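You operate a simulated robot arm through the tools that you are given. There is no shell and no other tool. Be economical: measure what you need, move in short steps, check, and stop when the job is done.

You are at the controls of a simulated robot arm. One attempt, no reset.

## Task
Plane the type in the black chase level with planer and mallet.
Fine: two taps or more on the planer, none on bare type; put both tools back; leave the quoins.

The check looks at the end state, three seconds after you hand in, the way a careful person would. Anything else that was tipped, shoved, dropped, spilled or broken makes it a failure.

## Robot
A 7-joint arm with a two-finger parallel gripper, fixed in place. Base frame: the origin is at the foot of the arm, x ahead of it, y to its left, z up; the work surface is at about z = 880. Lengths are in mm, angles in degrees, forces in N, time in s.
With the tool pointing down near the work surface it reaches from about 340 to 760 mm from the base axis. Its first joint turns from -115.0 to 115.0 degrees. Payload 3.91 kg.
Tool frame: the origin (TCP) lies between the finger pads and is the grasp point; the fingertips stand 30 mm ahead of it; z points along the fingers, y is the line along which they close. The gripper opens to 110 mm. The fingers are 20 mm wide and 10 mm thick; the gripper's body (48 by 112 mm) begins 55 mm behind the TCP.
Orientation is that of the tool frame in the base frame, as a unit quaternion [x, y, z, w]. With the fingers straight down and closing along the base's y, the tool's x points along the base's -x, its y along +y and its z along -z.

## Interface
- The arm moves only by the tool nudge_tool. Its argument "steps" is text: rows parted by semicolons, each of 6 numbers parted by spaces: the shift along the tool's x, y, z in mm, then the turn, a rotation vector about the tool's x, y, z in degrees. In form: tx ty tz wx wy wz; .... A call has 1 to 10 rows; each row is the pose to reach, as a shift and turn from the pose commanded when the call began, along the tool's axes at that moment. "jaw" is the closure in counts, from 0 (fully open) to 255 (shut), set as the call begins (left out, the last holds). Each row takes 0.2 s and may step no farther than 50 mm and 8.6 degrees from the row before; otherwise, or with a gripper value out of range, the whole call is refused. Where a pose cannot be reached the arm comes as near as it can. A force on the tool above 40 N (or 10 N above the force at the start of the call, whichever is more), or a blocked arm, ends the call early, and 0.2 s more pass. Each finger travels about 108 mm/s and halts on what it meets, pressing with about 27 N; the grip force reading is that of the motor and also rises with nothing between the fingers. The clock runs only during rows and for 0.2 s after the last one: add rows that repeat a pose to give the fingers time. It gives the time, the measured TCP pose, the force on the tool (base axes), the opening and the grip force at its end, in the units of the frame above (readings bear some noise), and new pictures: "show" is both (left out), scene, wrist or none.
- Cameras (640 x 400 px; columns grow to the right, rows downward): "scene" is fixed at [218.7, 501.4, 1640.8]; the picture's right is [-0.96, -0.26, 0.00], its down [-0.11, 0.42, -0.90] and it looks along [0.24, -0.87, -0.43] (base axes); focal length 313 px, centre (320, 200). "wrist" rides on the gripper at [-36, 0, -57] in the tool frame; the picture's right is [0.00, -1.00, 0.00], its down [0.97, 0.00, -0.24] and it looks along [0.24, 0.00, 0.97] (tool axes); focal length 218 px, centre (320, 200). There is no depth. A picture from a camera that has moved, and an enlarged one, comes with that camera's place and axes in the base frame and with its lens.
- move_column(by): slides the trunk up (or, below 0, down) by that many mm; the arm rides with it, the base frame stays. It gives what a move gives, with no picture.
- enlarge(camera, box): a new picture of the part [left, top, right, bottom] of that camera's present view, enlarged. It takes no simulated time.
- hand_in(): hands the job in; it is judged then, once.

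Work in short steps. Places have to be worked out from the pictures, the camera data and where the tool is seen: move nearer, look again, correct. Check each grasp and each placing, and mend what went wrong. You have 120 turns and 170 pictures in all, those below and enlarged ones among them. Open the gripper and draw the arm clear of the work before you hand the job in, unless the task says otherwise; then end with one line.

The tools are called as a command line: name --argument value ..., lists and objects as JSON in quotes. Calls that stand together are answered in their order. nudge_tool: Moves the arm, as the interface text tells. Its arguments: {"type":"object","properties":{"steps":{"type":"string"},"jaw":{"type":"number"},"show":{"type":"string","enum":["both","scene","wrist","none"]}},"required":["steps"]} The other tools are called the same way: move_column (by) slides the trunk up or down; enlarge (camera, box) takes an enlarged picture of a part of a camera's view; hand_in () hands the job in.

At the start:

```text
clock: 0.0
eef_pos: [255.9, -456.1, 1322.4]
tcp_rot: [0.0, 1.0, 0.001, 0.0]
force: [0.2, 0.1, 0.2]
gripper_width: 110.1
grasp_force: 0.1
trunk travel left (down, up): [-800.0, 190.0]
```

scene: 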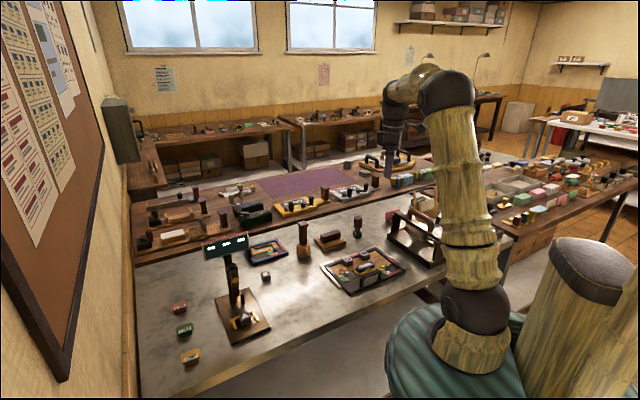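
wrist: 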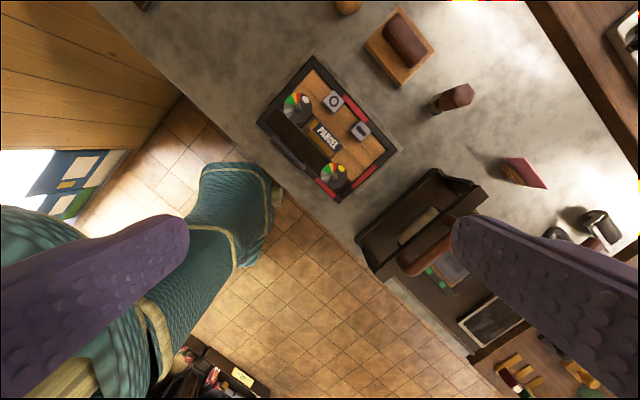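

The scene shows a black chase on the metal table, and nearby blocks and mallet-like objects. I'll enlarge both views to identify them.

enlarge --camera "scene" --box '[230, 190, 450, 320]'

enlarge --camera "wrist" --box '[230, 0, 640, 280]'

enlarge --camera "scene" --box '[150, 220, 310, 380]'

```text
2.91 times, centred on (340, 255) of scene
camera zoom: at [218.7, 501.4, 1640.8], right [-0.96, -0.26, 0.0], down [-0.11, 0.42, -0.9], along [0.24, -0.87, -0.43], focal length 911 px, centre (262, 40)
```

zoom: 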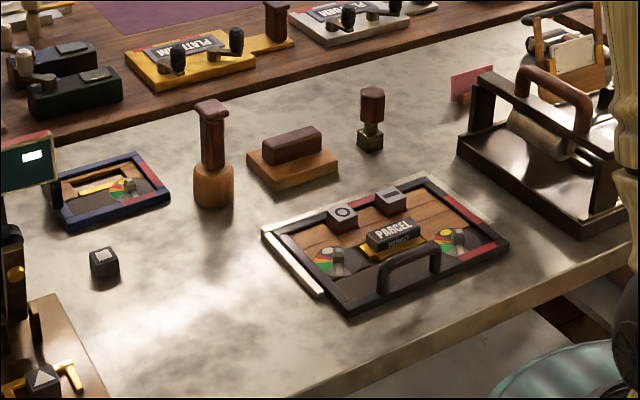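

```text
1.43 times, centred on (435, 140) of wrist
camera zoom: at [290.6, -456.0, 1379.7], right [0.0, -1.0, 0.0], down [-0.97, 0.0, 0.24], along [-0.24, 0.0, -0.97], focal length 312 px, centre (156, 286)
```

zoom: 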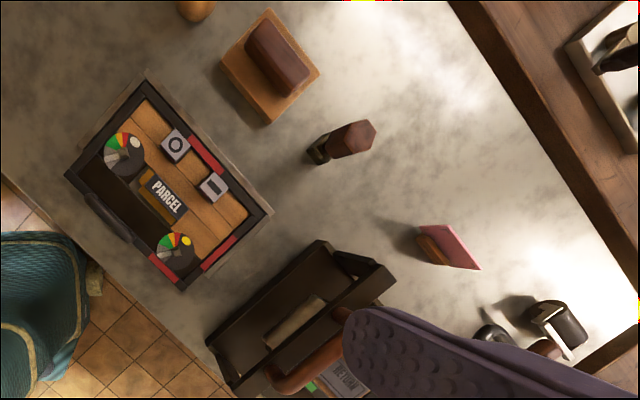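

```text
2.50 times, centred on (230, 300) of scene
camera zoom: at [218.7, 501.4, 1640.8], right [-0.96, -0.26, 0.0], down [-0.11, 0.42, -0.9], along [0.24, -0.87, -0.43], focal length 783 px, centre (545, -50)
```

zoom: 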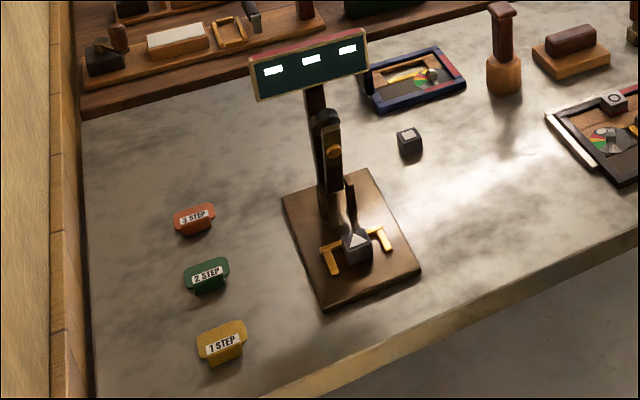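

The planer is probably the oak board with the brown grip, near (478,-609). The mallet stands on its head near (545,-507), and the chase is near (326,-470). I'll move closer above the chase.

nudge_tool --steps "-29 -5 28 0 0 0; -58 -10 56 0 0 0; -87 -15 84 0 0 0; -116 -20 112 0 0 0; -144 -24 142 0 0 0; -144 -24 142 0 0 0" --show "wrist"

```text
clock: 1.4
eef_pos: [398.0, -479.7, 1180.4]
tcp_rot: [-0.001, 1.0, -0.001, 0.001]
force: [-0.2, -0.4, 0.0]
gripper_width: 110.2
grasp_force: 0.0
trunk travel left (down, up): [-800.0, 190.0]
camera wrist: at [433.4, -480.1, 1237.0], right [0.0, -1.0, 0.0], down [-0.97, 0.0, 0.24], along [-0.24, 0.0, -0.97], focal length 218 px, centre (320, 200)
```

wrist: 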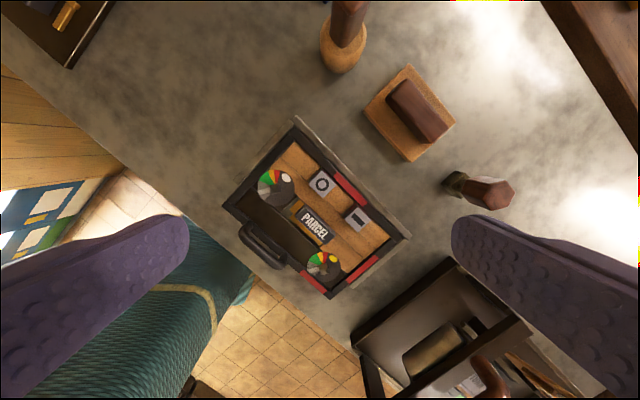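

enlarge --camera "wrist" --box '[210, 100, 420, 310]'

enlarge --camera "wrist" --box '[300, 0, 540, 220]'

enlarge --camera "scene" --box '[280, 200, 410, 300]'

```text
1.90 times, centred on (315, 205) of wrist
camera zoom: at [433.4, -480.1, 1237.0], right [0.0, -1.0, 0.0], down [-0.97, 0.0, 0.24], along [-0.24, 0.0, -0.97], focal length 416 px, centre (330, 190)
```

zoom: 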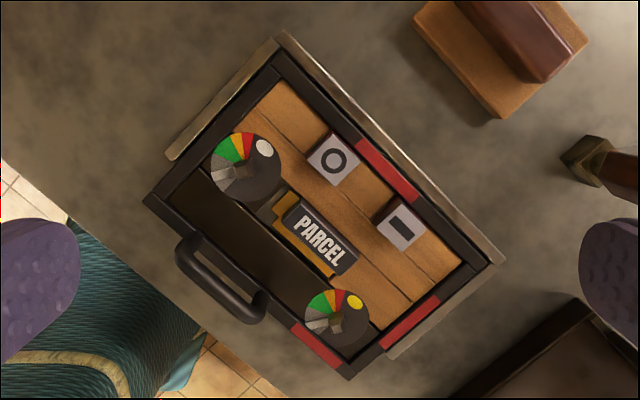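

```text
1.82 times, centred on (420, 110) of wrist
camera zoom: at [433.4, -480.1, 1237.0], right [0.0, -1.0, 0.0], down [-0.97, 0.0, 0.24], along [-0.24, 0.0, -0.97], focal length 397 px, centre (138, 364)
```

zoom: 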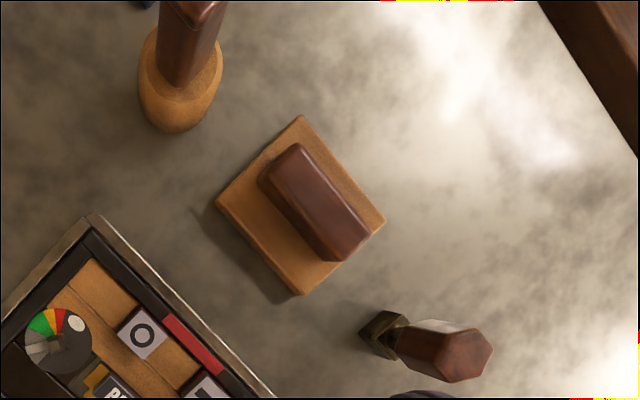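

```text
4.00 times, centred on (345, 250) of scene
camera zoom: at [218.7, 501.4, 1640.8], right [-0.96, -0.26, 0.0], down [-0.11, 0.42, -0.9], along [0.24, -0.87, -0.43], focal length 1253 px, centre (220, 0)
```

zoom: 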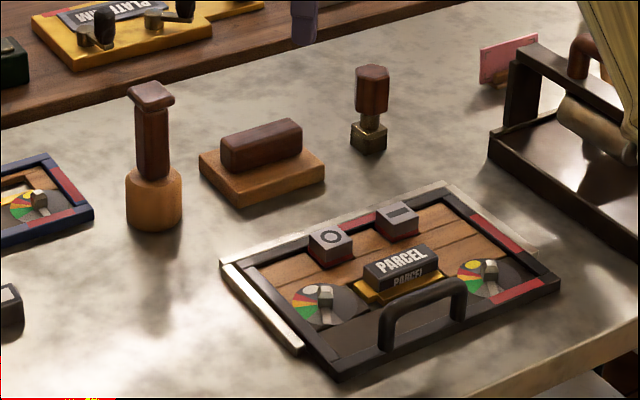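

The planer (about 107×88 mm) is centred near (477,-613) with its long side at 45°. It would just cover O, – and PARCEL if slid over parallel to itself. I'll hover over the planer with the fingers turned to close across its grip.

nudge_tool --steps "-13 -22 16 0 0 -7.5; -26 -44 32 0 0 -15; -39 -66 48 0 0 -22.5; -52 -88 64 0 0 -30; -65 -110 80 0 0 -37.5; -79 -133 100 0 0 -45; -79 -133 100 0 0 -45" --show "both"

```text
clock: 3.0
eef_pos: [449.2, -581.2, 1083.0]
tcp_rot: [-0.383, 0.924, -0.001, 0.001]
force: [-0.2, 0.5, -0.7]
gripper_width: 110.2
grasp_force: 0.1
out of reach, approached as far as the arm can: row 5, 6, 7
trunk travel left (down, up): [-800.0, 190.0]
camera wrist: at [474.1, -555.3, 1140.2], right [0.71, -0.71, 0.0], down [-0.69, -0.69, 0.24], along [-0.17, -0.17, -0.97], focal length 218 px, centre (320, 200)
```

scene: 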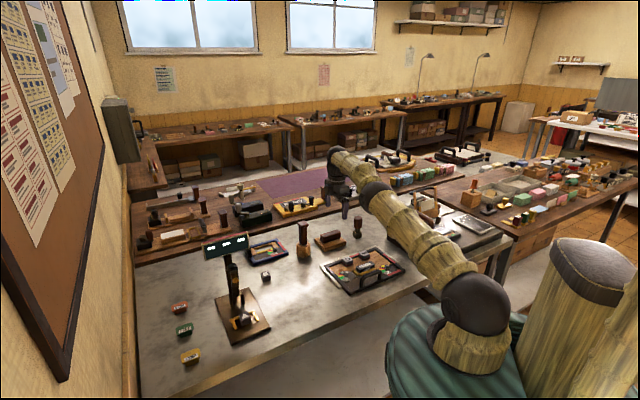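
wrist: 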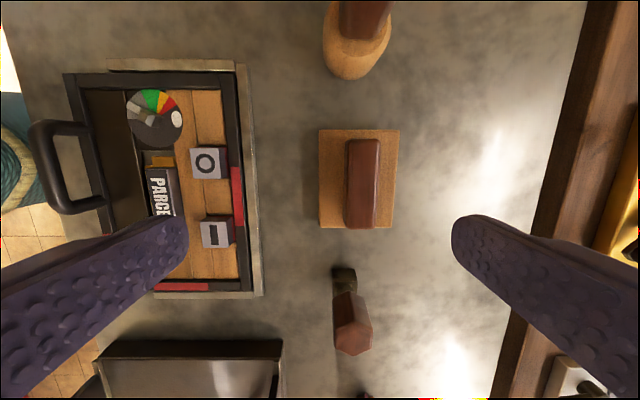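

The grip lines up with the fingers, and the planer centre is about (480,-612). The arm stopped short at radius 735, so I'll lower it some and see whether reach improves.

nudge_tool --steps "0 0 40 0 0 0; 0 0 80 0 0 0; 0 0 80 0 0 0" --show "none"

```text
clock: 3.8
eef_pos: [448.7, -582.0, 1001.0]
tcp_rot: [-0.382, 0.924, -0.001, 0.0]
force: [-0.5, -0.9, 0.2]
gripper_width: 110.0
grasp_force: 0.1
trunk travel left (down, up): [-800.0, 190.0]
```

Lowering worked, and the command frame reset to the actual pose. Next I'll reach outward 43 mm.

nudge_tool --steps "-1 -22 0 0 0 0; -1 -43 0 0 0 0; -1 -43 0 0 0 0" --show "none"

```text
clock: 4.6
eef_pos: [457.0, -581.0, 1003.3]
tcp_rot: [-0.383, 0.924, 0.001, -0.001]
force: [-0.8, 0.1, -0.8]
gripper_width: 110.2
grasp_force: 0.0
out of reach, approached as far as the arm can: row 1, 2, 3
trunk travel left (down, up): [-800.0, 190.0]
```

Reach straight down tops out at about 740, so I'll grip the planer by the ends of its grip and tilt the fingers outward about the closing axis. First I lift and turn +90° about tool z to that nominal orientation.

nudge_tool --steps "0 20 -30 0 0 0; 0 30 -60 0 0 8; 0 30 -60 0 0 16; 0 30 -60 0 0 24; 0 30 -60 0 0 32; 0 30 -60 0 0 40; 0 30 -60 0 0 48; 0 30 -60 0 0 56; 0 30 -60 0 0 64; 0 30 -60 0 0 72" --show "none"

nudge_tool --steps "0 0 0 0 0 8; 0 0 0 0 0 16; 0 0 0 0 0 18; 0 0 0 0 0 18" --show "none"

```text
clock: 6.8
eef_pos: [435.6, -558.4, 1063.1]
tcp_rot: [0.235, 0.972, 0.0, -0.001]
force: [0.0, 0.5, 0.2]
gripper_width: 110.2
grasp_force: 0.1
trunk travel left (down, up): [-800.0, 190.0]
```

```text
clock: 7.8
eef_pos: [435.9, -559.3, 1062.6]
tcp_rot: [0.383, 0.924, 0.0, 0.0]
force: [-0.3, 0.1, -0.1]
gripper_width: 110.0
grasp_force: 0.1
trunk travel left (down, up): [-800.0, 190.0]
```

Orientation is now nominal. I tilt the fingers 14° outward while moving over the planer.

nudge_tool --steps "-10 -2 10 0 -5 0; -25 -4 20 0 -10 0; -45 -6 35 0 -14 0; -68 -6 60 0 -14 0; -68 -6 60 0 -14 0" --show "both"

```text
clock: 9.0
eef_pos: [478.8, -610.9, 1002.4]
tcp_rot: [0.38, 0.917, -0.047, 0.114]
force: [-0.4, 0.9, 0.2]
gripper_width: 109.9
grasp_force: 0.0
trunk travel left (down, up): [-800.0, 190.0]
camera wrist: at [493.5, -625.4, 1066.6], right [-0.71, -0.71, 0.0], down [-0.71, 0.71, 0.0], along [0.0, 0.0, -1.0], focal length 218 px, centre (320, 200)
```

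scene: 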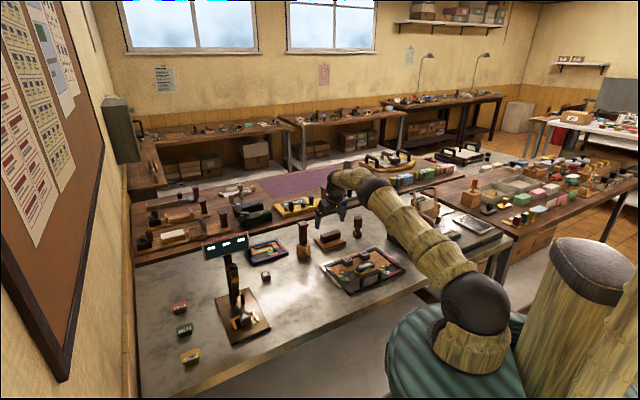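
wrist: 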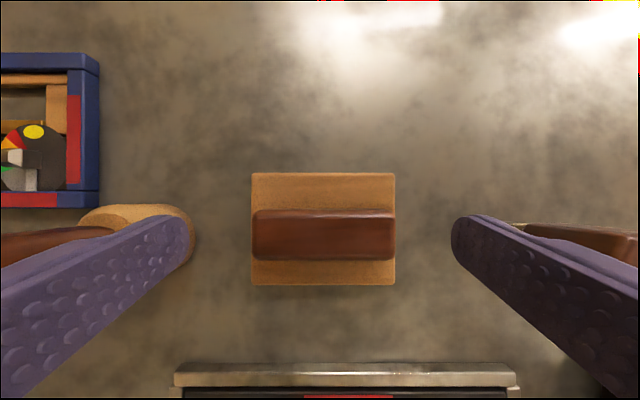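

The view now looks straight down, and the planer centre is (475.5,-611). I narrow the jaws slightly to about 104 mm and descend partway.

nudge_tool --steps "2.3 -2.3 -0.6 0 0 0; 8 -2.3 24 0 0 0; 16 -2.3 55 0 0 0; 16 -2.3 55 0 0 0" --jaw 14 --show "both"

enlarge --camera "scene" --box '[280, 200, 380, 270]'

```text
clock: 10.0
eef_pos: [476.6, -610.5, 944.6]
tcp_rot: [0.38, 0.917, -0.046, 0.113]
force: [0.2, 0.0, 0.8]
gripper_width: 104.1
grasp_force: 0.1
trunk travel left (down, up): [-800.0, 190.0]
camera wrist: at [490.7, -625.8, 1008.9], right [-0.71, -0.71, 0.0], down [-0.71, 0.71, 0.0], along [0.0, 0.0, -1.0], focal length 218 px, centre (320, 200)
```

scene: 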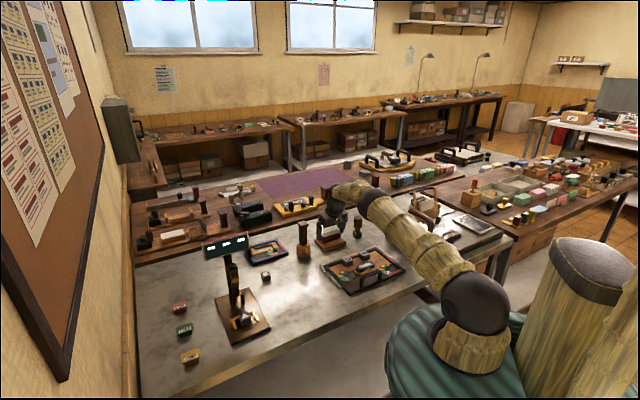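
wrist: 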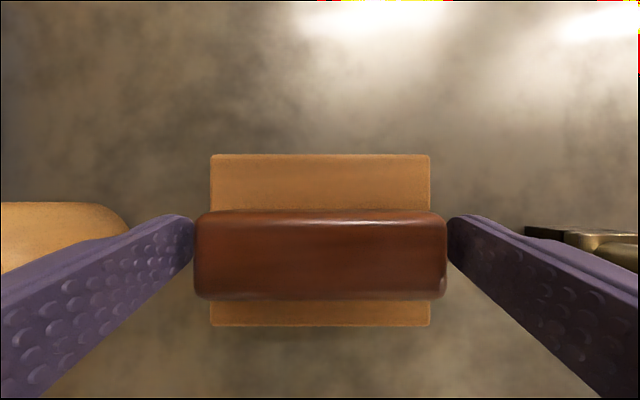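

```text
5.71 times, centred on (330, 235) of scene
camera zoom: at [218.7, 501.4, 1640.8], right [-0.96, -0.26, 0.0], down [-0.11, 0.42, -0.9], along [0.24, -0.87, -0.43], focal length 1790 px, centre (263, 0)
```

zoom: 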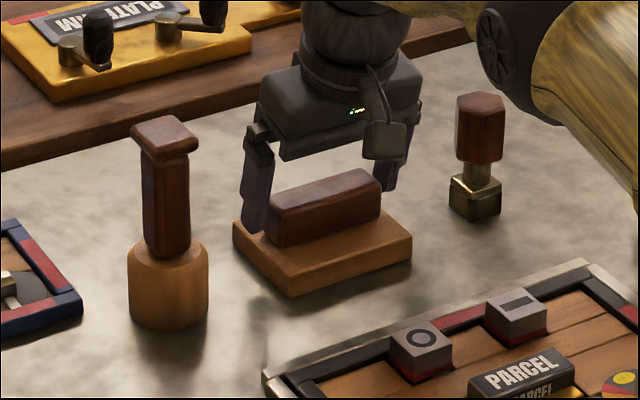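

Comparing the two views, the board top is at z≈901 and the grip top at z≈933, 87 mm long. I descend 9 mm and then close on the grip ends.

nudge_tool --steps "5 0 8 0 0 0; 5 0 8 0 0 0" --show "none"

nudge_tool --steps "0 0 0 0 0 0; 0 0 0 0 0 0; 0 0 0 0 0 0" --jaw 255 --show "wrist"

```text
clock: 10.6
eef_pos: [474.1, -608.4, 936.1]
tcp_rot: [0.379, 0.917, -0.046, 0.113]
force: [0.8, -0.6, -0.9]
gripper_width: 104.1
grasp_force: 0.0
trunk travel left (down, up): [-800.0, 190.0]
```

```text
clock: 11.4
eef_pos: [474.5, -609.1, 935.8]
tcp_rot: [0.38, 0.917, -0.047, 0.113]
force: [0.4, 0.6, -0.3]
gripper_width: 89.6
grasp_force: 27.2
trunk travel left (down, up): [-800.0, 190.0]
camera wrist: at [488.7, -623.9, 999.9], right [-0.71, -0.71, 0.0], down [-0.71, 0.71, 0.0], along [0.0, 0.0, -1.0], focal length 218 px, centre (320, 200)
```

wrist: 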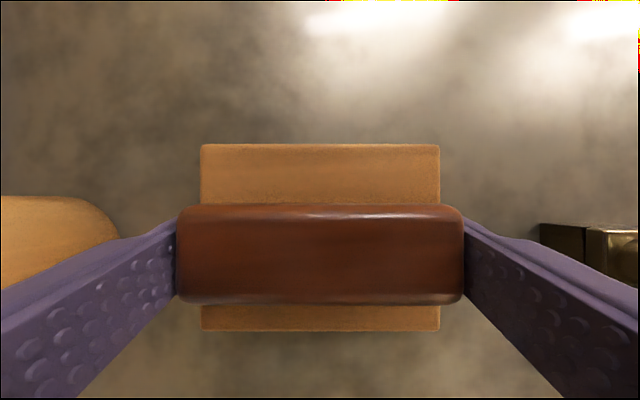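

The jaws hold the grip at 89.6 mm. The planer's home TCP is (474.5,-609.1,935.8). I lift straight up 60 mm.

nudge_tool --steps "2.4 0 9.7 0 0 0; 2.4 0 9.7 0 0 0" --show "none" --jaw 255

```text
clock: 12.0
eef_pos: [474.9, -608.4, 933.8]
tcp_rot: [0.379, 0.916, -0.05, 0.119]
force: [2.9, 0.2, 34.3]
gripper_width: 90.0
grasp_force: 27.5
trunk travel left (down, up): [-800.0, 190.0]
```

I had the sign wrong and pressed down lightly (34 N); nothing shifted. Lifting now uses negative tool z.

nudge_tool --steps "-2.4 0 -9.7 0 0 0; -9 0 -36 0 0 0; -17 0 -68 0 0 0; -17 0 -68 0 0 0" --show "both"

```text
clock: 13.0
eef_pos: [473.2, -610.1, 994.3]
tcp_rot: [0.379, 0.917, -0.046, 0.111]
force: [0.6, 0.1, -1.8]
gripper_width: 89.9
grasp_force: 27.2
trunk travel left (down, up): [-800.0, 190.0]
camera wrist: at [488.3, -623.9, 1059.2], right [-0.71, -0.71, 0.0], down [-0.71, 0.71, 0.0], along [0.0, 0.0, -1.0], focal length 218 px, centre (320, 200)
```

scene: 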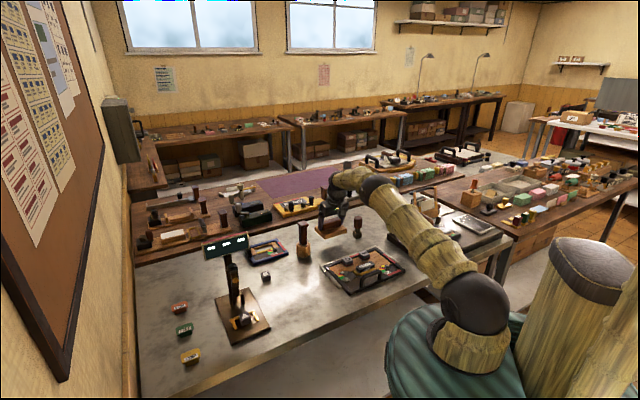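
wrist: 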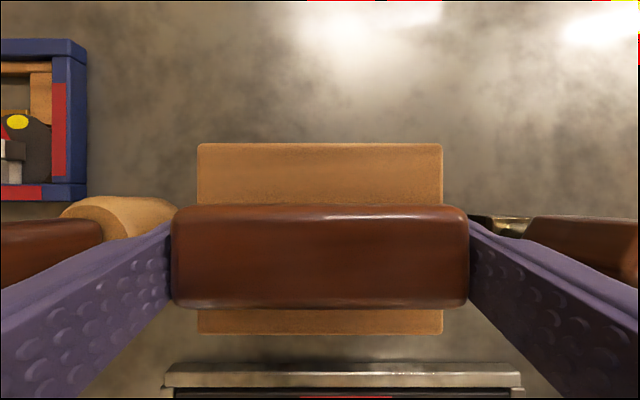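

The planer is held level. The types O (376,-481), – (320,-540) and PARCEL (310,-472) have tops near z≈905, so the planer centre should go to (330,-492). I move there at this height.

nudge_tool --steps "36 -3.6 -9 0 0 0; 72 -7 -18 0 0 0; 109 -11 -27 0 0 0; 145 -14.4 -36 0 0 0; 181.6 -17.9 -45.3 0 0 0; 181.6 -17.9 -45.3 0 0 0" --show "both"

enlarge --camera "scene" --box '[300, 210, 420, 310]'

```text
clock: 14.4
eef_pos: [329.2, -490.2, 995.6]
tcp_rot: [0.379, 0.917, -0.046, 0.112]
force: [-0.8, -0.4, -2.0]
gripper_width: 89.7
grasp_force: 26.7
trunk travel left (down, up): [-800.0, 190.0]
camera wrist: at [344.3, -505.5, 1059.7], right [-0.71, -0.71, 0.0], down [-0.71, 0.71, 0.0], along [0.0, 0.0, -1.0], focal length 218 px, centre (320, 200)
```

scene: 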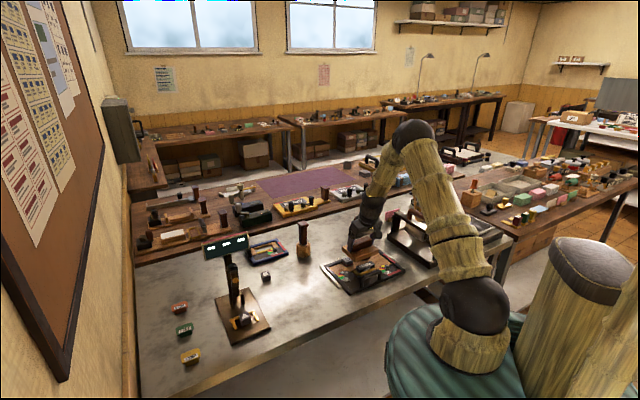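
wrist: 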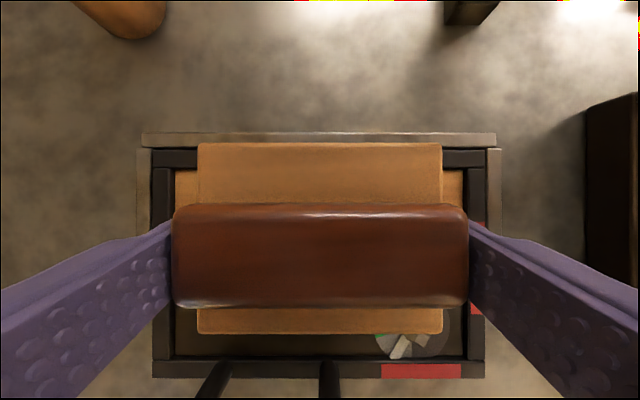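

```text
4.00 times, centred on (360, 260) of scene
camera zoom: at [218.7, 501.4, 1640.8], right [-0.96, -0.26, 0.0], down [-0.11, 0.42, -0.9], along [0.24, -0.87, -0.43], focal length 1253 px, centre (160, -40)
```

zoom: 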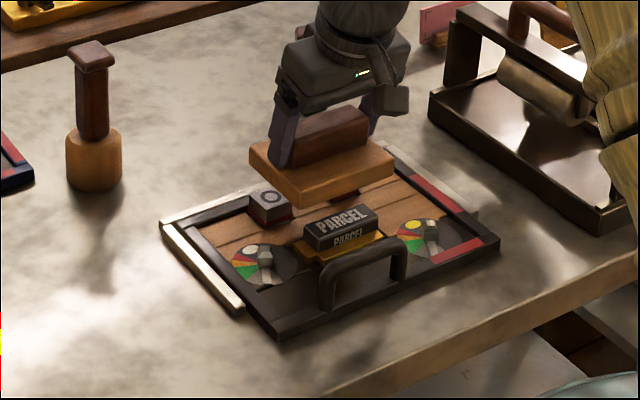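

The planer is centred over the forme and the quoin discs stay clear. I descend about 32 mm, still above the expected contact, and check force.

nudge_tool --steps "5 0 15 0 0 0; 9 0 30 0 0 0; 9 0 30 0 0 0" --show "scene"

enlarge --camera "scene" --box '[310, 220, 410, 300]'

```text
clock: 15.2
eef_pos: [329.0, -487.9, 964.0]
tcp_rot: [0.38, 0.917, -0.047, 0.112]
force: [-0.1, -0.3, -2.0]
gripper_width: 89.8
grasp_force: 27.2
trunk travel left (down, up): [-800.0, 190.0]
```

scene: 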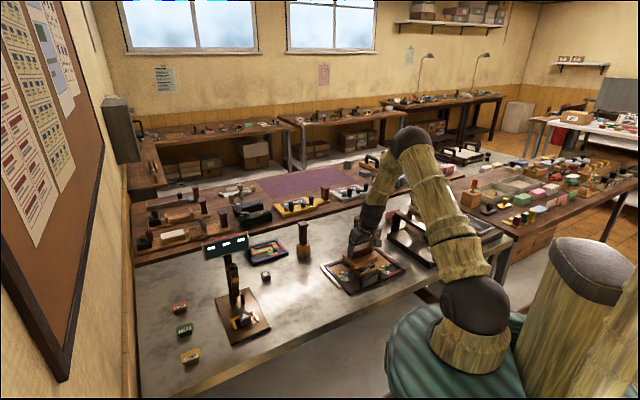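

```text
5.00 times, centred on (360, 260) of scene
camera zoom: at [218.7, 501.4, 1640.8], right [-0.96, -0.26, 0.0], down [-0.11, 0.42, -0.9], along [0.24, -0.87, -0.43], focal length 1566 px, centre (120, -100)
```

zoom: 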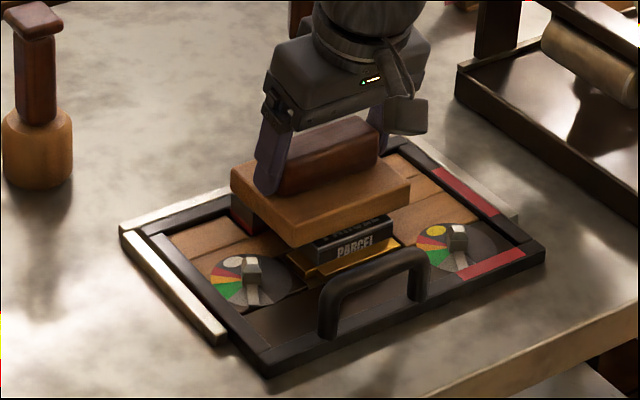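

There is still a small gap, so I go down 5 mm and check force.

nudge_tool --steps "0.6 0 2.4 0 0 0; 1.2 0 4.9 0 0 0" --show "none"

```text
clock: 15.8
eef_pos: [328.4, -488.7, 961.4]
tcp_rot: [0.38, 0.917, -0.047, 0.113]
force: [1.0, 0.4, 5.2]
gripper_width: 89.9
grasp_force: 26.6
trunk travel left (down, up): [-800.0, 190.0]
```

Light contact at TCP z≈961. I press 2 mm more to seat it.

nudge_tool --steps "0.5 0 1.9 0 0 0; 0.5 0 1.9 0 0 0" --show "wrist"

enlarge --camera "scene" --box '[310, 220, 410, 300]'

```text
clock: 16.4
eef_pos: [328.6, -490.0, 957.1]
tcp_rot: [0.379, 0.917, -0.047, 0.114]
force: [2.6, -1.3, 3.8]
gripper_width: 90.1
grasp_force: 27.1
trunk travel left (down, up): [-800.0, 190.0]
camera wrist: at [342.8, -503.9, 1022.1], right [-0.71, -0.71, 0.0], down [-0.71, 0.71, 0.0], along [0.0, 0.0, -1.0], focal length 218 px, centre (320, 200)
```

wrist: 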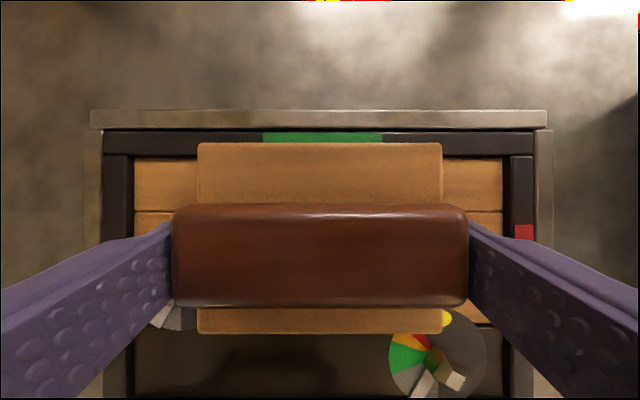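

```text
5.00 times, centred on (360, 260) of scene
camera zoom: at [218.7, 501.4, 1640.8], right [-0.96, -0.26, 0.0], down [-0.11, 0.42, -0.9], along [0.24, -0.87, -0.43], focal length 1566 px, centre (120, -100)
```

zoom: 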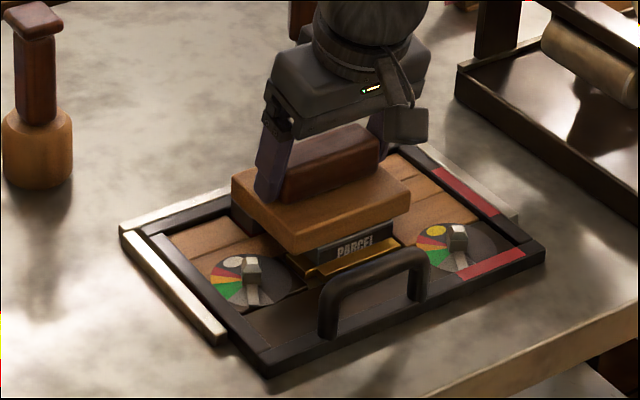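

The strip beside the O and – blocks turned green and the planer is sitting on the type. I release and rise straight up.

nudge_tool --steps "0 0 0 0 0 0; 0 0 0 0 0 0" --jaw 10 --show "none"

nudge_tool --steps "-5 0 -19 0 0 0; -14 0 -57 0 0 0; -24 0 -97 0 0 0; -34 0 -136 0 0 0; -34 0 -136 0 0 0" --show "both"

enlarge --camera "scene" --box '[310, 220, 410, 300]'

```text
clock: 17.0
eef_pos: [328.0, -488.5, 957.2]
tcp_rot: [0.38, 0.917, -0.045, 0.112]
force: [-0.1, -0.4, 0.8]
gripper_width: 105.4
grasp_force: 0.1
trunk travel left (down, up): [-800.0, 190.0]
```

```text
clock: 18.2
eef_pos: [328.8, -488.6, 1097.6]
tcp_rot: [0.38, 0.917, -0.047, 0.113]
force: [0.5, 0.0, 0.3]
gripper_width: 105.5
grasp_force: 0.0
trunk travel left (down, up): [-800.0, 190.0]
camera wrist: at [342.7, -503.6, 1162.0], right [-0.71, -0.71, 0.0], down [-0.71, 0.71, 0.0], along [0.0, 0.0, -1.0], focal length 218 px, centre (320, 200)
```

scene: 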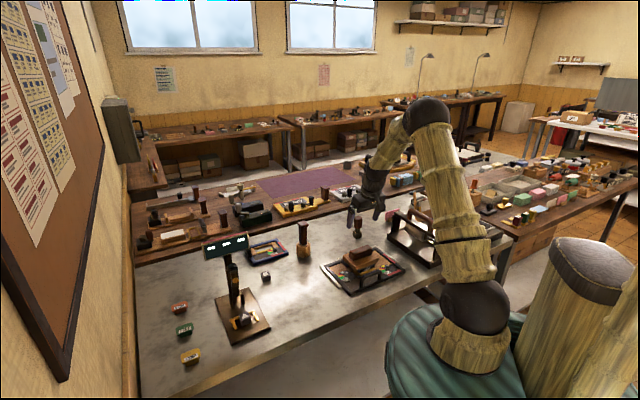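
wrist: 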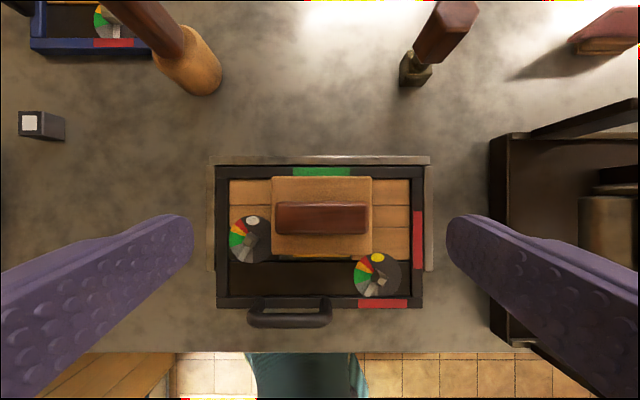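

```text
5.00 times, centred on (360, 260) of scene
camera zoom: at [218.7, 501.4, 1640.8], right [-0.96, -0.26, 0.0], down [-0.11, 0.42, -0.9], along [0.24, -0.87, -0.43], focal length 1566 px, centre (120, -100)
```

zoom: 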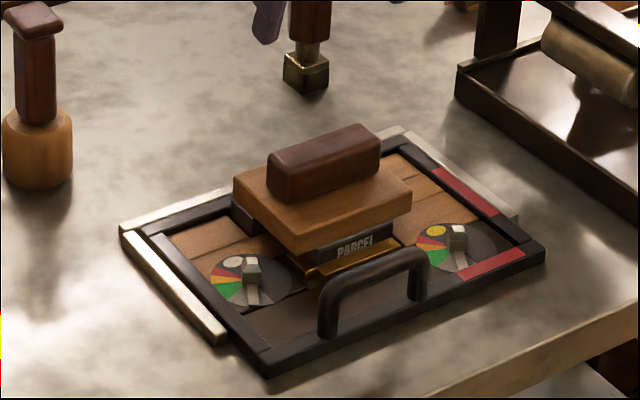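

The planer is sitting flat at (330,-492). Now I look closely at the mallet, whose base is near (556,-504).

enlarge --camera "scene" --box '[280, 210, 330, 270]'

nudge_tool --steps "-35 35 0 0 0 0; -70 70 0 0 0 0; -100 105 0 0 0 0; -105 105 0 0 0 0" --jaw 0 --show "wrist"

```text
6.67 times, centred on (305, 240) of scene
camera zoom: at [218.7, 501.4, 1640.8], right [-0.96, -0.26, 0.0], down [-0.11, 0.42, -0.9], along [0.24, -0.87, -0.43], focal length 2088 px, centre (420, -67)
```

zoom: 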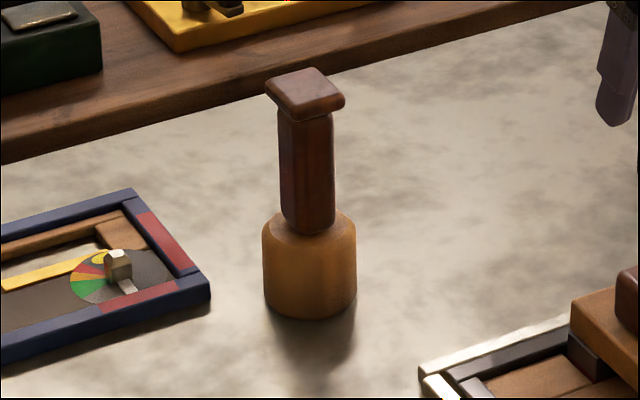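

```text
clock: 19.2
eef_pos: [472.3, -487.1, 1122.5]
tcp_rot: [0.381, 0.917, -0.046, 0.112]
force: [-0.2, -0.5, -0.1]
gripper_width: 109.8
grasp_force: 0.1
trunk travel left (down, up): [-800.0, 190.0]
camera wrist: at [487.3, -501.3, 1187.5], right [-0.71, -0.71, 0.0], down [-0.71, 0.71, 0.0], along [0.0, 0.0, -1.0], focal length 218 px, centre (320, 200)
```

wrist: 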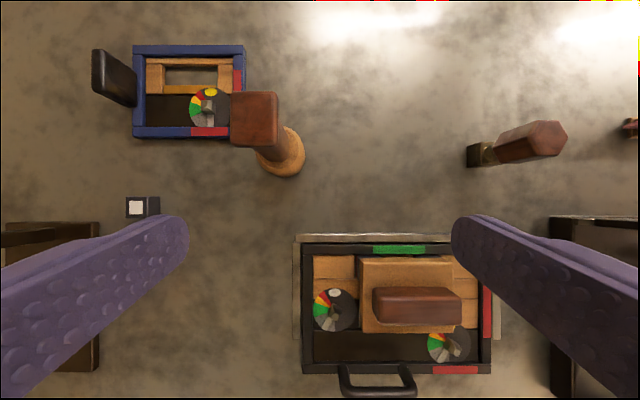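

The mallet is near (563,-509), with a square cap on a narrower handle. I'll tilt to about 42° so the fingers take the handle below the cap from the near side. First I go to a standoff.

nudge_tool --steps "0 15 0 0 -7 0; 3 30 10 0 -14 0; 8 48 30 0 -21 0; 15 48.6 65 0 -28 0; 22.6 48.6 109 0 -28 0; 22.6 48.6 109 0 -28 0" --show "both"

enlarge --camera "scene" --box '[270, 200, 390, 275]'

```text
clock: 20.6
eef_pos: [511.5, -455.9, 1013.6]
tcp_rot: [0.357, 0.862, -0.138, 0.332]
force: [-1.6, 0.3, 0.4]
gripper_width: 110.0
grasp_force: 0.0
trunk travel left (down, up): [-800.0, 190.0]
camera wrist: at [503.0, -447.3, 1079.7], right [-0.71, -0.71, 0.0], down [-0.62, 0.62, -0.47], along [0.33, -0.33, -0.88], focal length 218 px, centre (320, 200)
```

scene: 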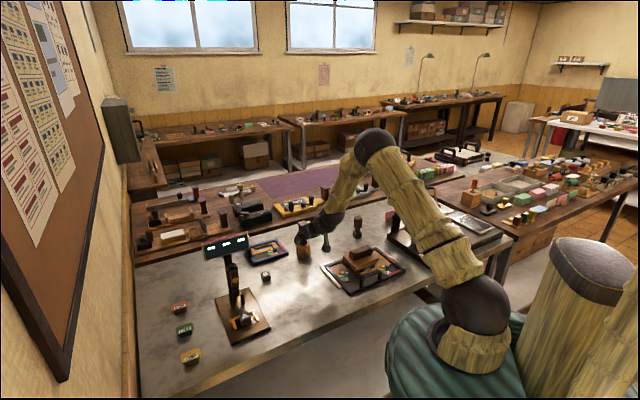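
wrist: 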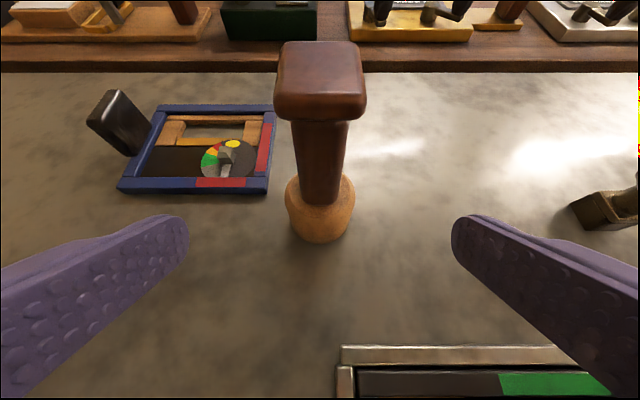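

```text
5.33 times, centred on (330, 238) of scene
camera zoom: at [218.7, 501.4, 1640.8], right [-0.96, -0.26, 0.0], down [-0.11, 0.42, -0.9], along [0.24, -0.87, -0.43], focal length 1670 px, centre (267, 0)
```

zoom: 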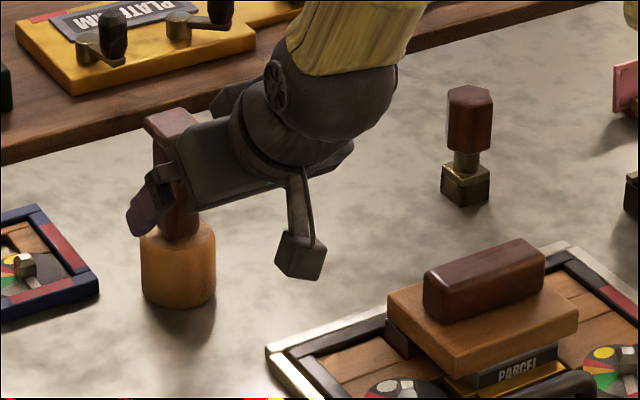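

The handle is laterally centred between the fingers, with its axis about 73 mm ahead. The handle runs z≈945–1015 with the cap above. I descend, advance with open jaws, then check.

nudge_tool --steps "21.8 0 24.2 0 0 0; 4 0 40 0 0 0; -14 0 56 0 0 0; -31 0 71.7 0 0 0; -31 0 71.7 0 0 0" --show "both"

enlarge --camera "scene" --box '[270, 200, 350, 270]'

```text
clock: 21.8
eef_pos: [561.6, -506.3, 979.9]
tcp_rot: [0.358, 0.862, -0.137, 0.331]
force: [0.1, -0.1, 0.3]
gripper_width: 110.2
grasp_force: 0.1
trunk travel left (down, up): [-800.0, 190.0]
camera wrist: at [553.6, -497.9, 1046.6], right [-0.71, -0.71, 0.0], down [-0.62, 0.62, -0.47], along [0.33, -0.33, -0.88], focal length 218 px, centre (320, 200)
```

scene: 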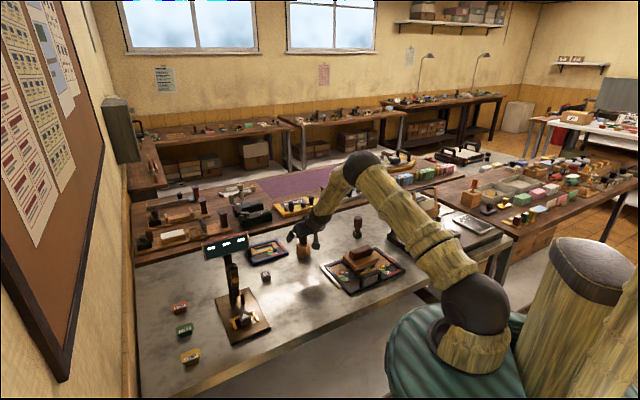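
wrist: 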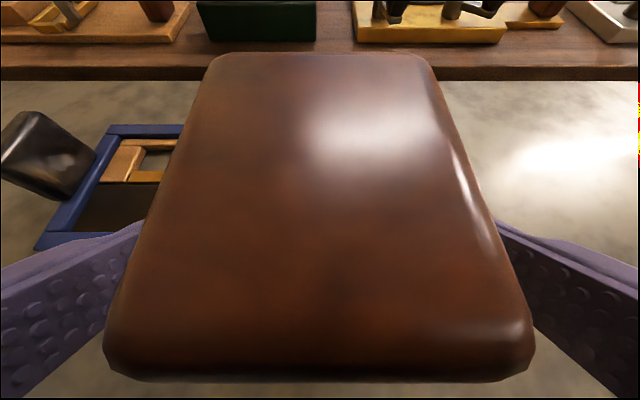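

```text
5.71 times, centred on (310, 235) of scene
camera zoom: at [218.7, 501.4, 1640.8], right [-0.96, -0.26, 0.0], down [-0.11, 0.42, -0.9], along [0.24, -0.87, -0.43], focal length 1790 px, centre (377, 0)
```

zoom: 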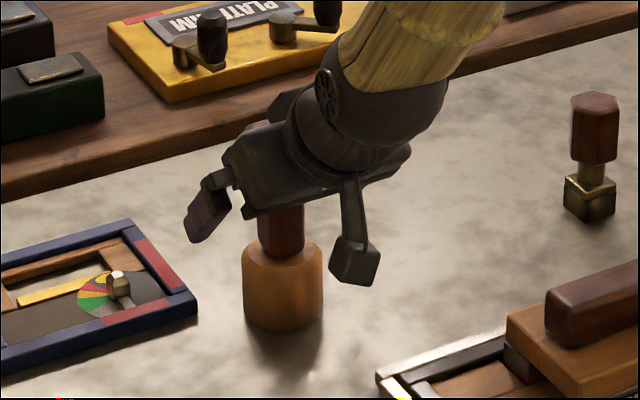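

The cap is centred at about o≈758 and the TCP is at o≈755, with nothing touching. Closing on the handle.

nudge_tool --steps "0 0 0 0 0 0; 0 0 0 0 0 0; 0 0 0 0 0 0; 0 0 0 0 0 0" --jaw 255 --show "wrist"

enlarge --camera "scene" --box '[270, 200, 350, 270]'

```text
clock: 22.8
eef_pos: [562.6, -505.1, 978.5]
tcp_rot: [0.357, 0.862, -0.138, 0.331]
force: [0.3, -0.7, 0.1]
gripper_width: 27.9
grasp_force: 27.4
trunk travel left (down, up): [-800.0, 190.0]
camera wrist: at [553.6, -497.8, 1046.5], right [-0.71, -0.71, 0.0], down [-0.62, 0.62, -0.47], along [0.33, -0.33, -0.88], focal length 218 px, centre (320, 200)
```

wrist: 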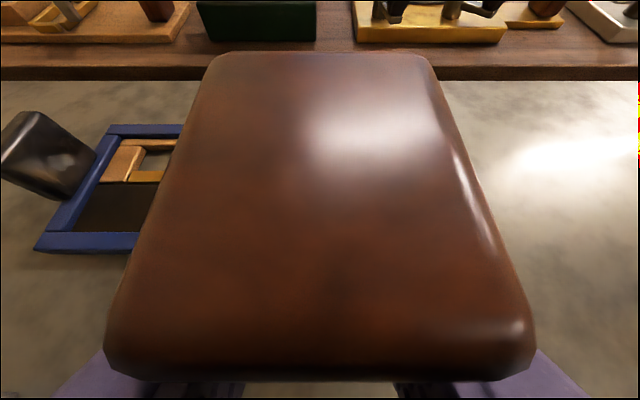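

```text
5.71 times, centred on (310, 235) of scene
camera zoom: at [218.7, 501.4, 1640.8], right [-0.96, -0.26, 0.0], down [-0.11, 0.42, -0.9], along [0.24, -0.87, -0.43], focal length 1790 px, centre (377, 0)
```

zoom: 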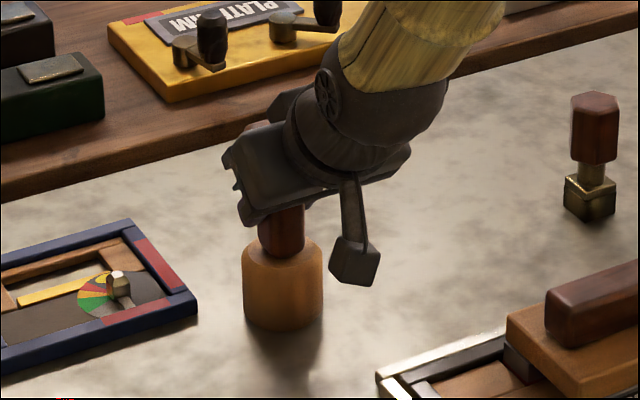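

The handle is held at 27.9 mm. The mallet's home TCP is (562,-505.5,979.5). I lift 135 mm straight up and check it doesn't swing.

nudge_tool --steps "-15 0 -17 0 0 0; -40 0 -45 0 0 0; -66 0 -73 0 0 0; -90.3 0 -100.3 0 0 0; -90.3 0 -100.3 0 0 0" --show "both"

enlarge --camera "scene" --box '[270, 170, 370, 270]'

```text
clock: 24.0
eef_pos: [562.4, -505.8, 1114.4]
tcp_rot: [0.358, 0.863, -0.137, 0.33]
force: [1.0, 0.3, -3.3]
gripper_width: 28.2
grasp_force: 27.1
trunk travel left (down, up): [-800.0, 190.0]
camera wrist: at [554.2, -497.8, 1181.4], right [-0.71, -0.71, 0.0], down [-0.62, 0.62, -0.47], along [0.33, -0.33, -0.88], focal length 218 px, centre (320, 200)
```

scene: 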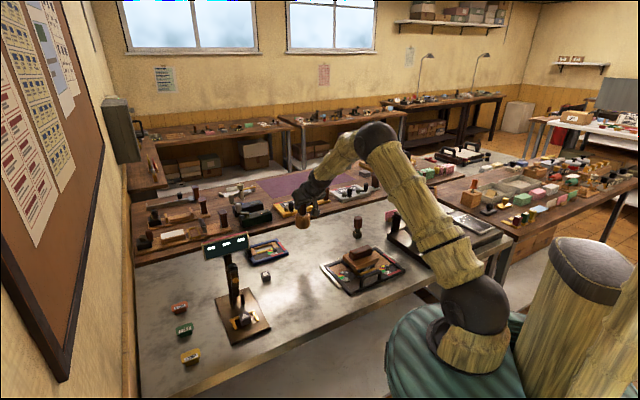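
wrist: 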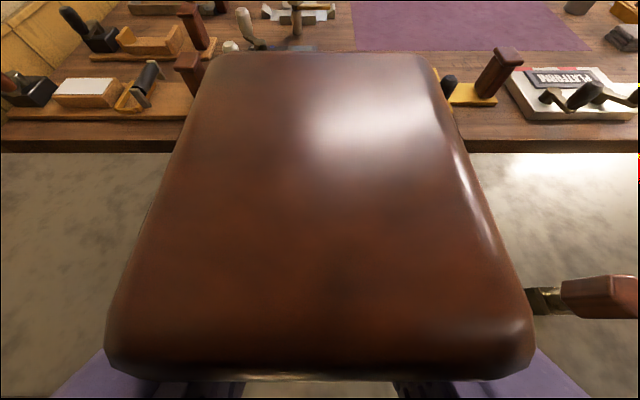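

```text
4.00 times, centred on (320, 220) of scene
camera zoom: at [218.7, 501.4, 1640.8], right [-0.96, -0.26, 0.0], down [-0.11, 0.42, -0.9], along [0.24, -0.87, -0.43], focal length 1253 px, centre (320, 120)
```

zoom: 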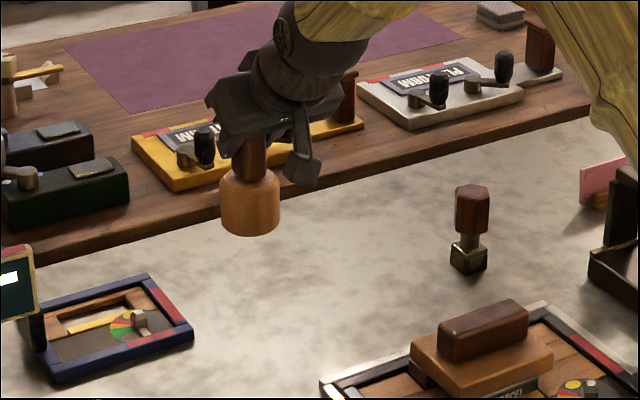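

The mallet hangs plumb. I carry it over the planer, staying at z 1114.

nudge_tool --steps "22 -26 -20 0 0 0; 44 -52 -40 0 0 0; 66 -78 -59.5 0 0 0; 88 -104 -79 0 0 0; 110 -129 -99 0 0 0; 131.4 -154.6 -118.3 0 0 0; 131.4 -154.6 -118.3 0 0 0" --show "scene"

enlarge --camera "scene" --box '[310, 190, 420, 300]'

```text
clock: 25.6
eef_pos: [328.9, -490.3, 1115.0]
tcp_rot: [0.357, 0.862, -0.137, 0.332]
force: [0.4, 0.4, -2.9]
gripper_width: 28.1
grasp_force: 26.6
trunk travel left (down, up): [-800.0, 190.0]
```

scene: 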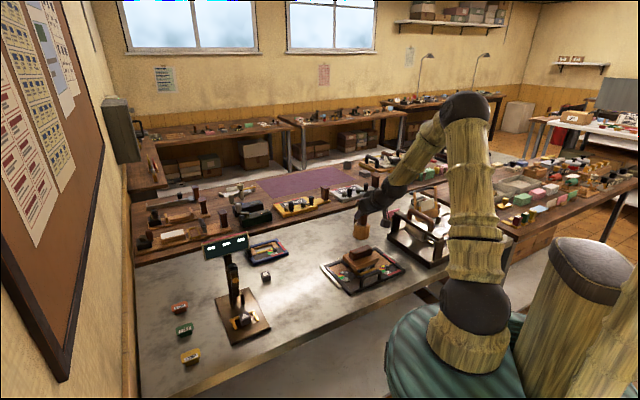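

```text
3.64 times, centred on (365, 245) of scene
camera zoom: at [218.7, 501.4, 1640.8], right [-0.96, -0.26, 0.0], down [-0.11, 0.42, -0.9], along [0.24, -0.87, -0.43], focal length 1139 px, centre (156, 36)
```

zoom: 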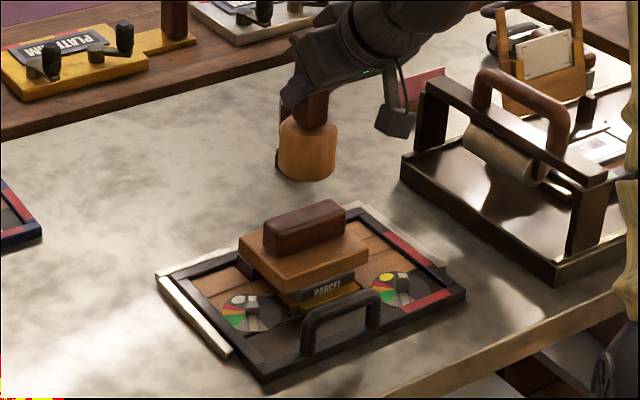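

The mallet head is aligned above the planer's grip. I lower it to about 15 mm above contact.

nudge_tool --steps "15 0 16.7 0 0 0; 30.1 0 33.4 0 0 0; 30.1 0 33.4 0 0 0" --show "wrist"

enlarge --camera "scene" --box '[320, 210, 400, 290]'

```text
clock: 26.4
eef_pos: [327.4, -489.6, 1069.8]
tcp_rot: [0.357, 0.863, -0.137, 0.331]
force: [-0.5, 0.5, -2.3]
gripper_width: 28.0
grasp_force: 26.8
trunk travel left (down, up): [-800.0, 190.0]
camera wrist: at [319.7, -482.0, 1136.9], right [-0.71, -0.71, 0.0], down [-0.62, 0.62, -0.47], along [0.33, -0.33, -0.88], focal length 218 px, centre (320, 200)
```

wrist: 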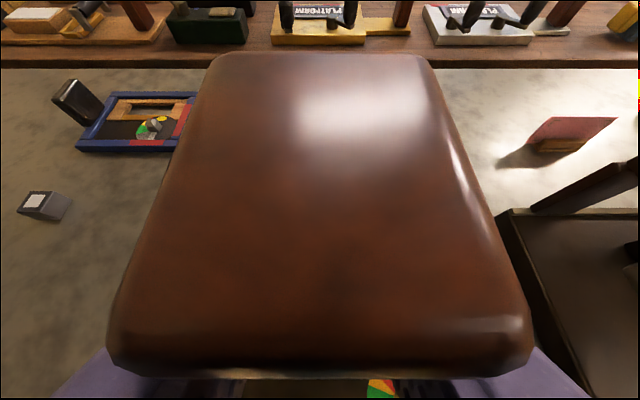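

```text
5.00 times, centred on (360, 250) of scene
camera zoom: at [218.7, 501.4, 1640.8], right [-0.96, -0.26, 0.0], down [-0.11, 0.42, -0.9], along [0.24, -0.87, -0.43], focal length 1566 px, centre (120, -50)
```

zoom: 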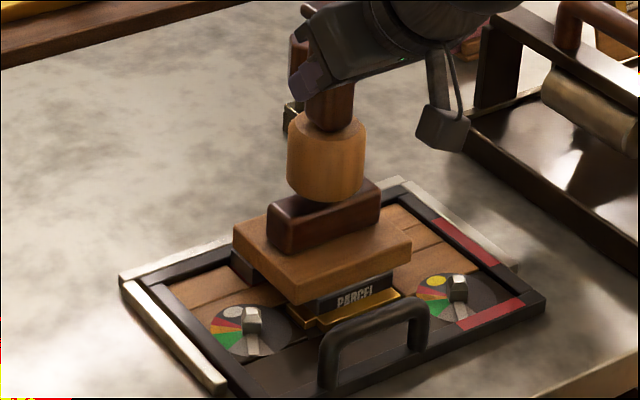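

The mallet is about 12–15 mm above the grip. First tap: a quick 18 mm dip and return.

nudge_tool --steps "12 0 13.4 0 0 0; 0 0 0 0 0 0; 0 0 0 0 0 0" --show "scene"

enlarge --camera "scene" --box '[320, 210, 400, 290]'

```text
clock: 27.2
eef_pos: [328.6, -490.6, 1068.6]
tcp_rot: [0.358, 0.862, -0.137, 0.331]
force: [0.8, -0.7, -3.0]
gripper_width: 28.0
grasp_force: 27.3
trunk travel left (down, up): [-800.0, 190.0]
```

scene: 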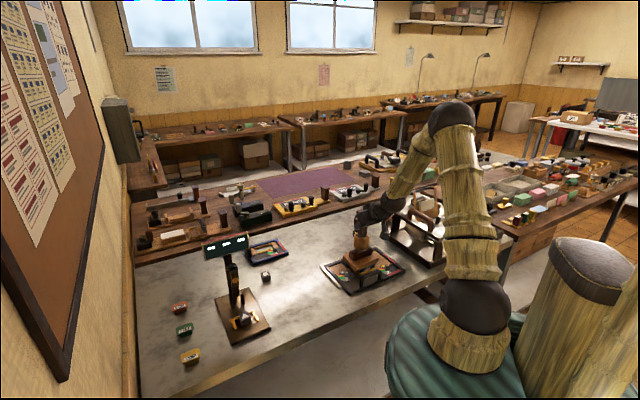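

```text
5.00 times, centred on (360, 250) of scene
camera zoom: at [218.7, 501.4, 1640.8], right [-0.96, -0.26, 0.0], down [-0.11, 0.42, -0.9], along [0.24, -0.87, -0.43], focal length 1566 px, centre (120, -50)
```

zoom: 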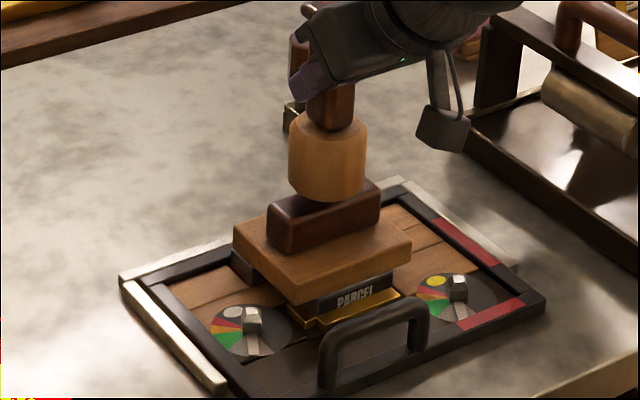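

I can't tell whether that dip reached contact, so I'll go down and read the force at the bottom.

nudge_tool --steps "8 0 8.9 0 0 0; 12 0 13.4 0 0 0" --show "none"

enlarge --camera "scene" --box '[320, 210, 400, 290]'

```text
clock: 27.8
eef_pos: [328.3, -489.6, 1056.1]
tcp_rot: [0.356, 0.861, -0.139, 0.335]
force: [-0.4, 2.3, 23.2]
gripper_width: 27.6
grasp_force: 27.0
trunk travel left (down, up): [-800.0, 190.0]
```

```text
5.00 times, centred on (360, 250) of scene
camera zoom: at [218.7, 501.4, 1640.8], right [-0.96, -0.26, 0.0], down [-0.11, 0.42, -0.9], along [0.24, -0.87, -0.43], focal length 1566 px, centre (120, -50)
```

zoom: 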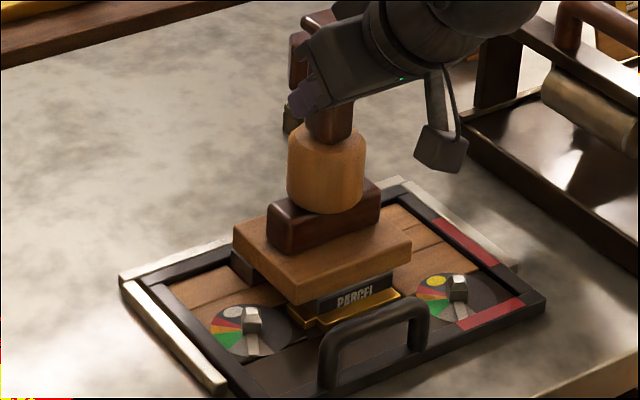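

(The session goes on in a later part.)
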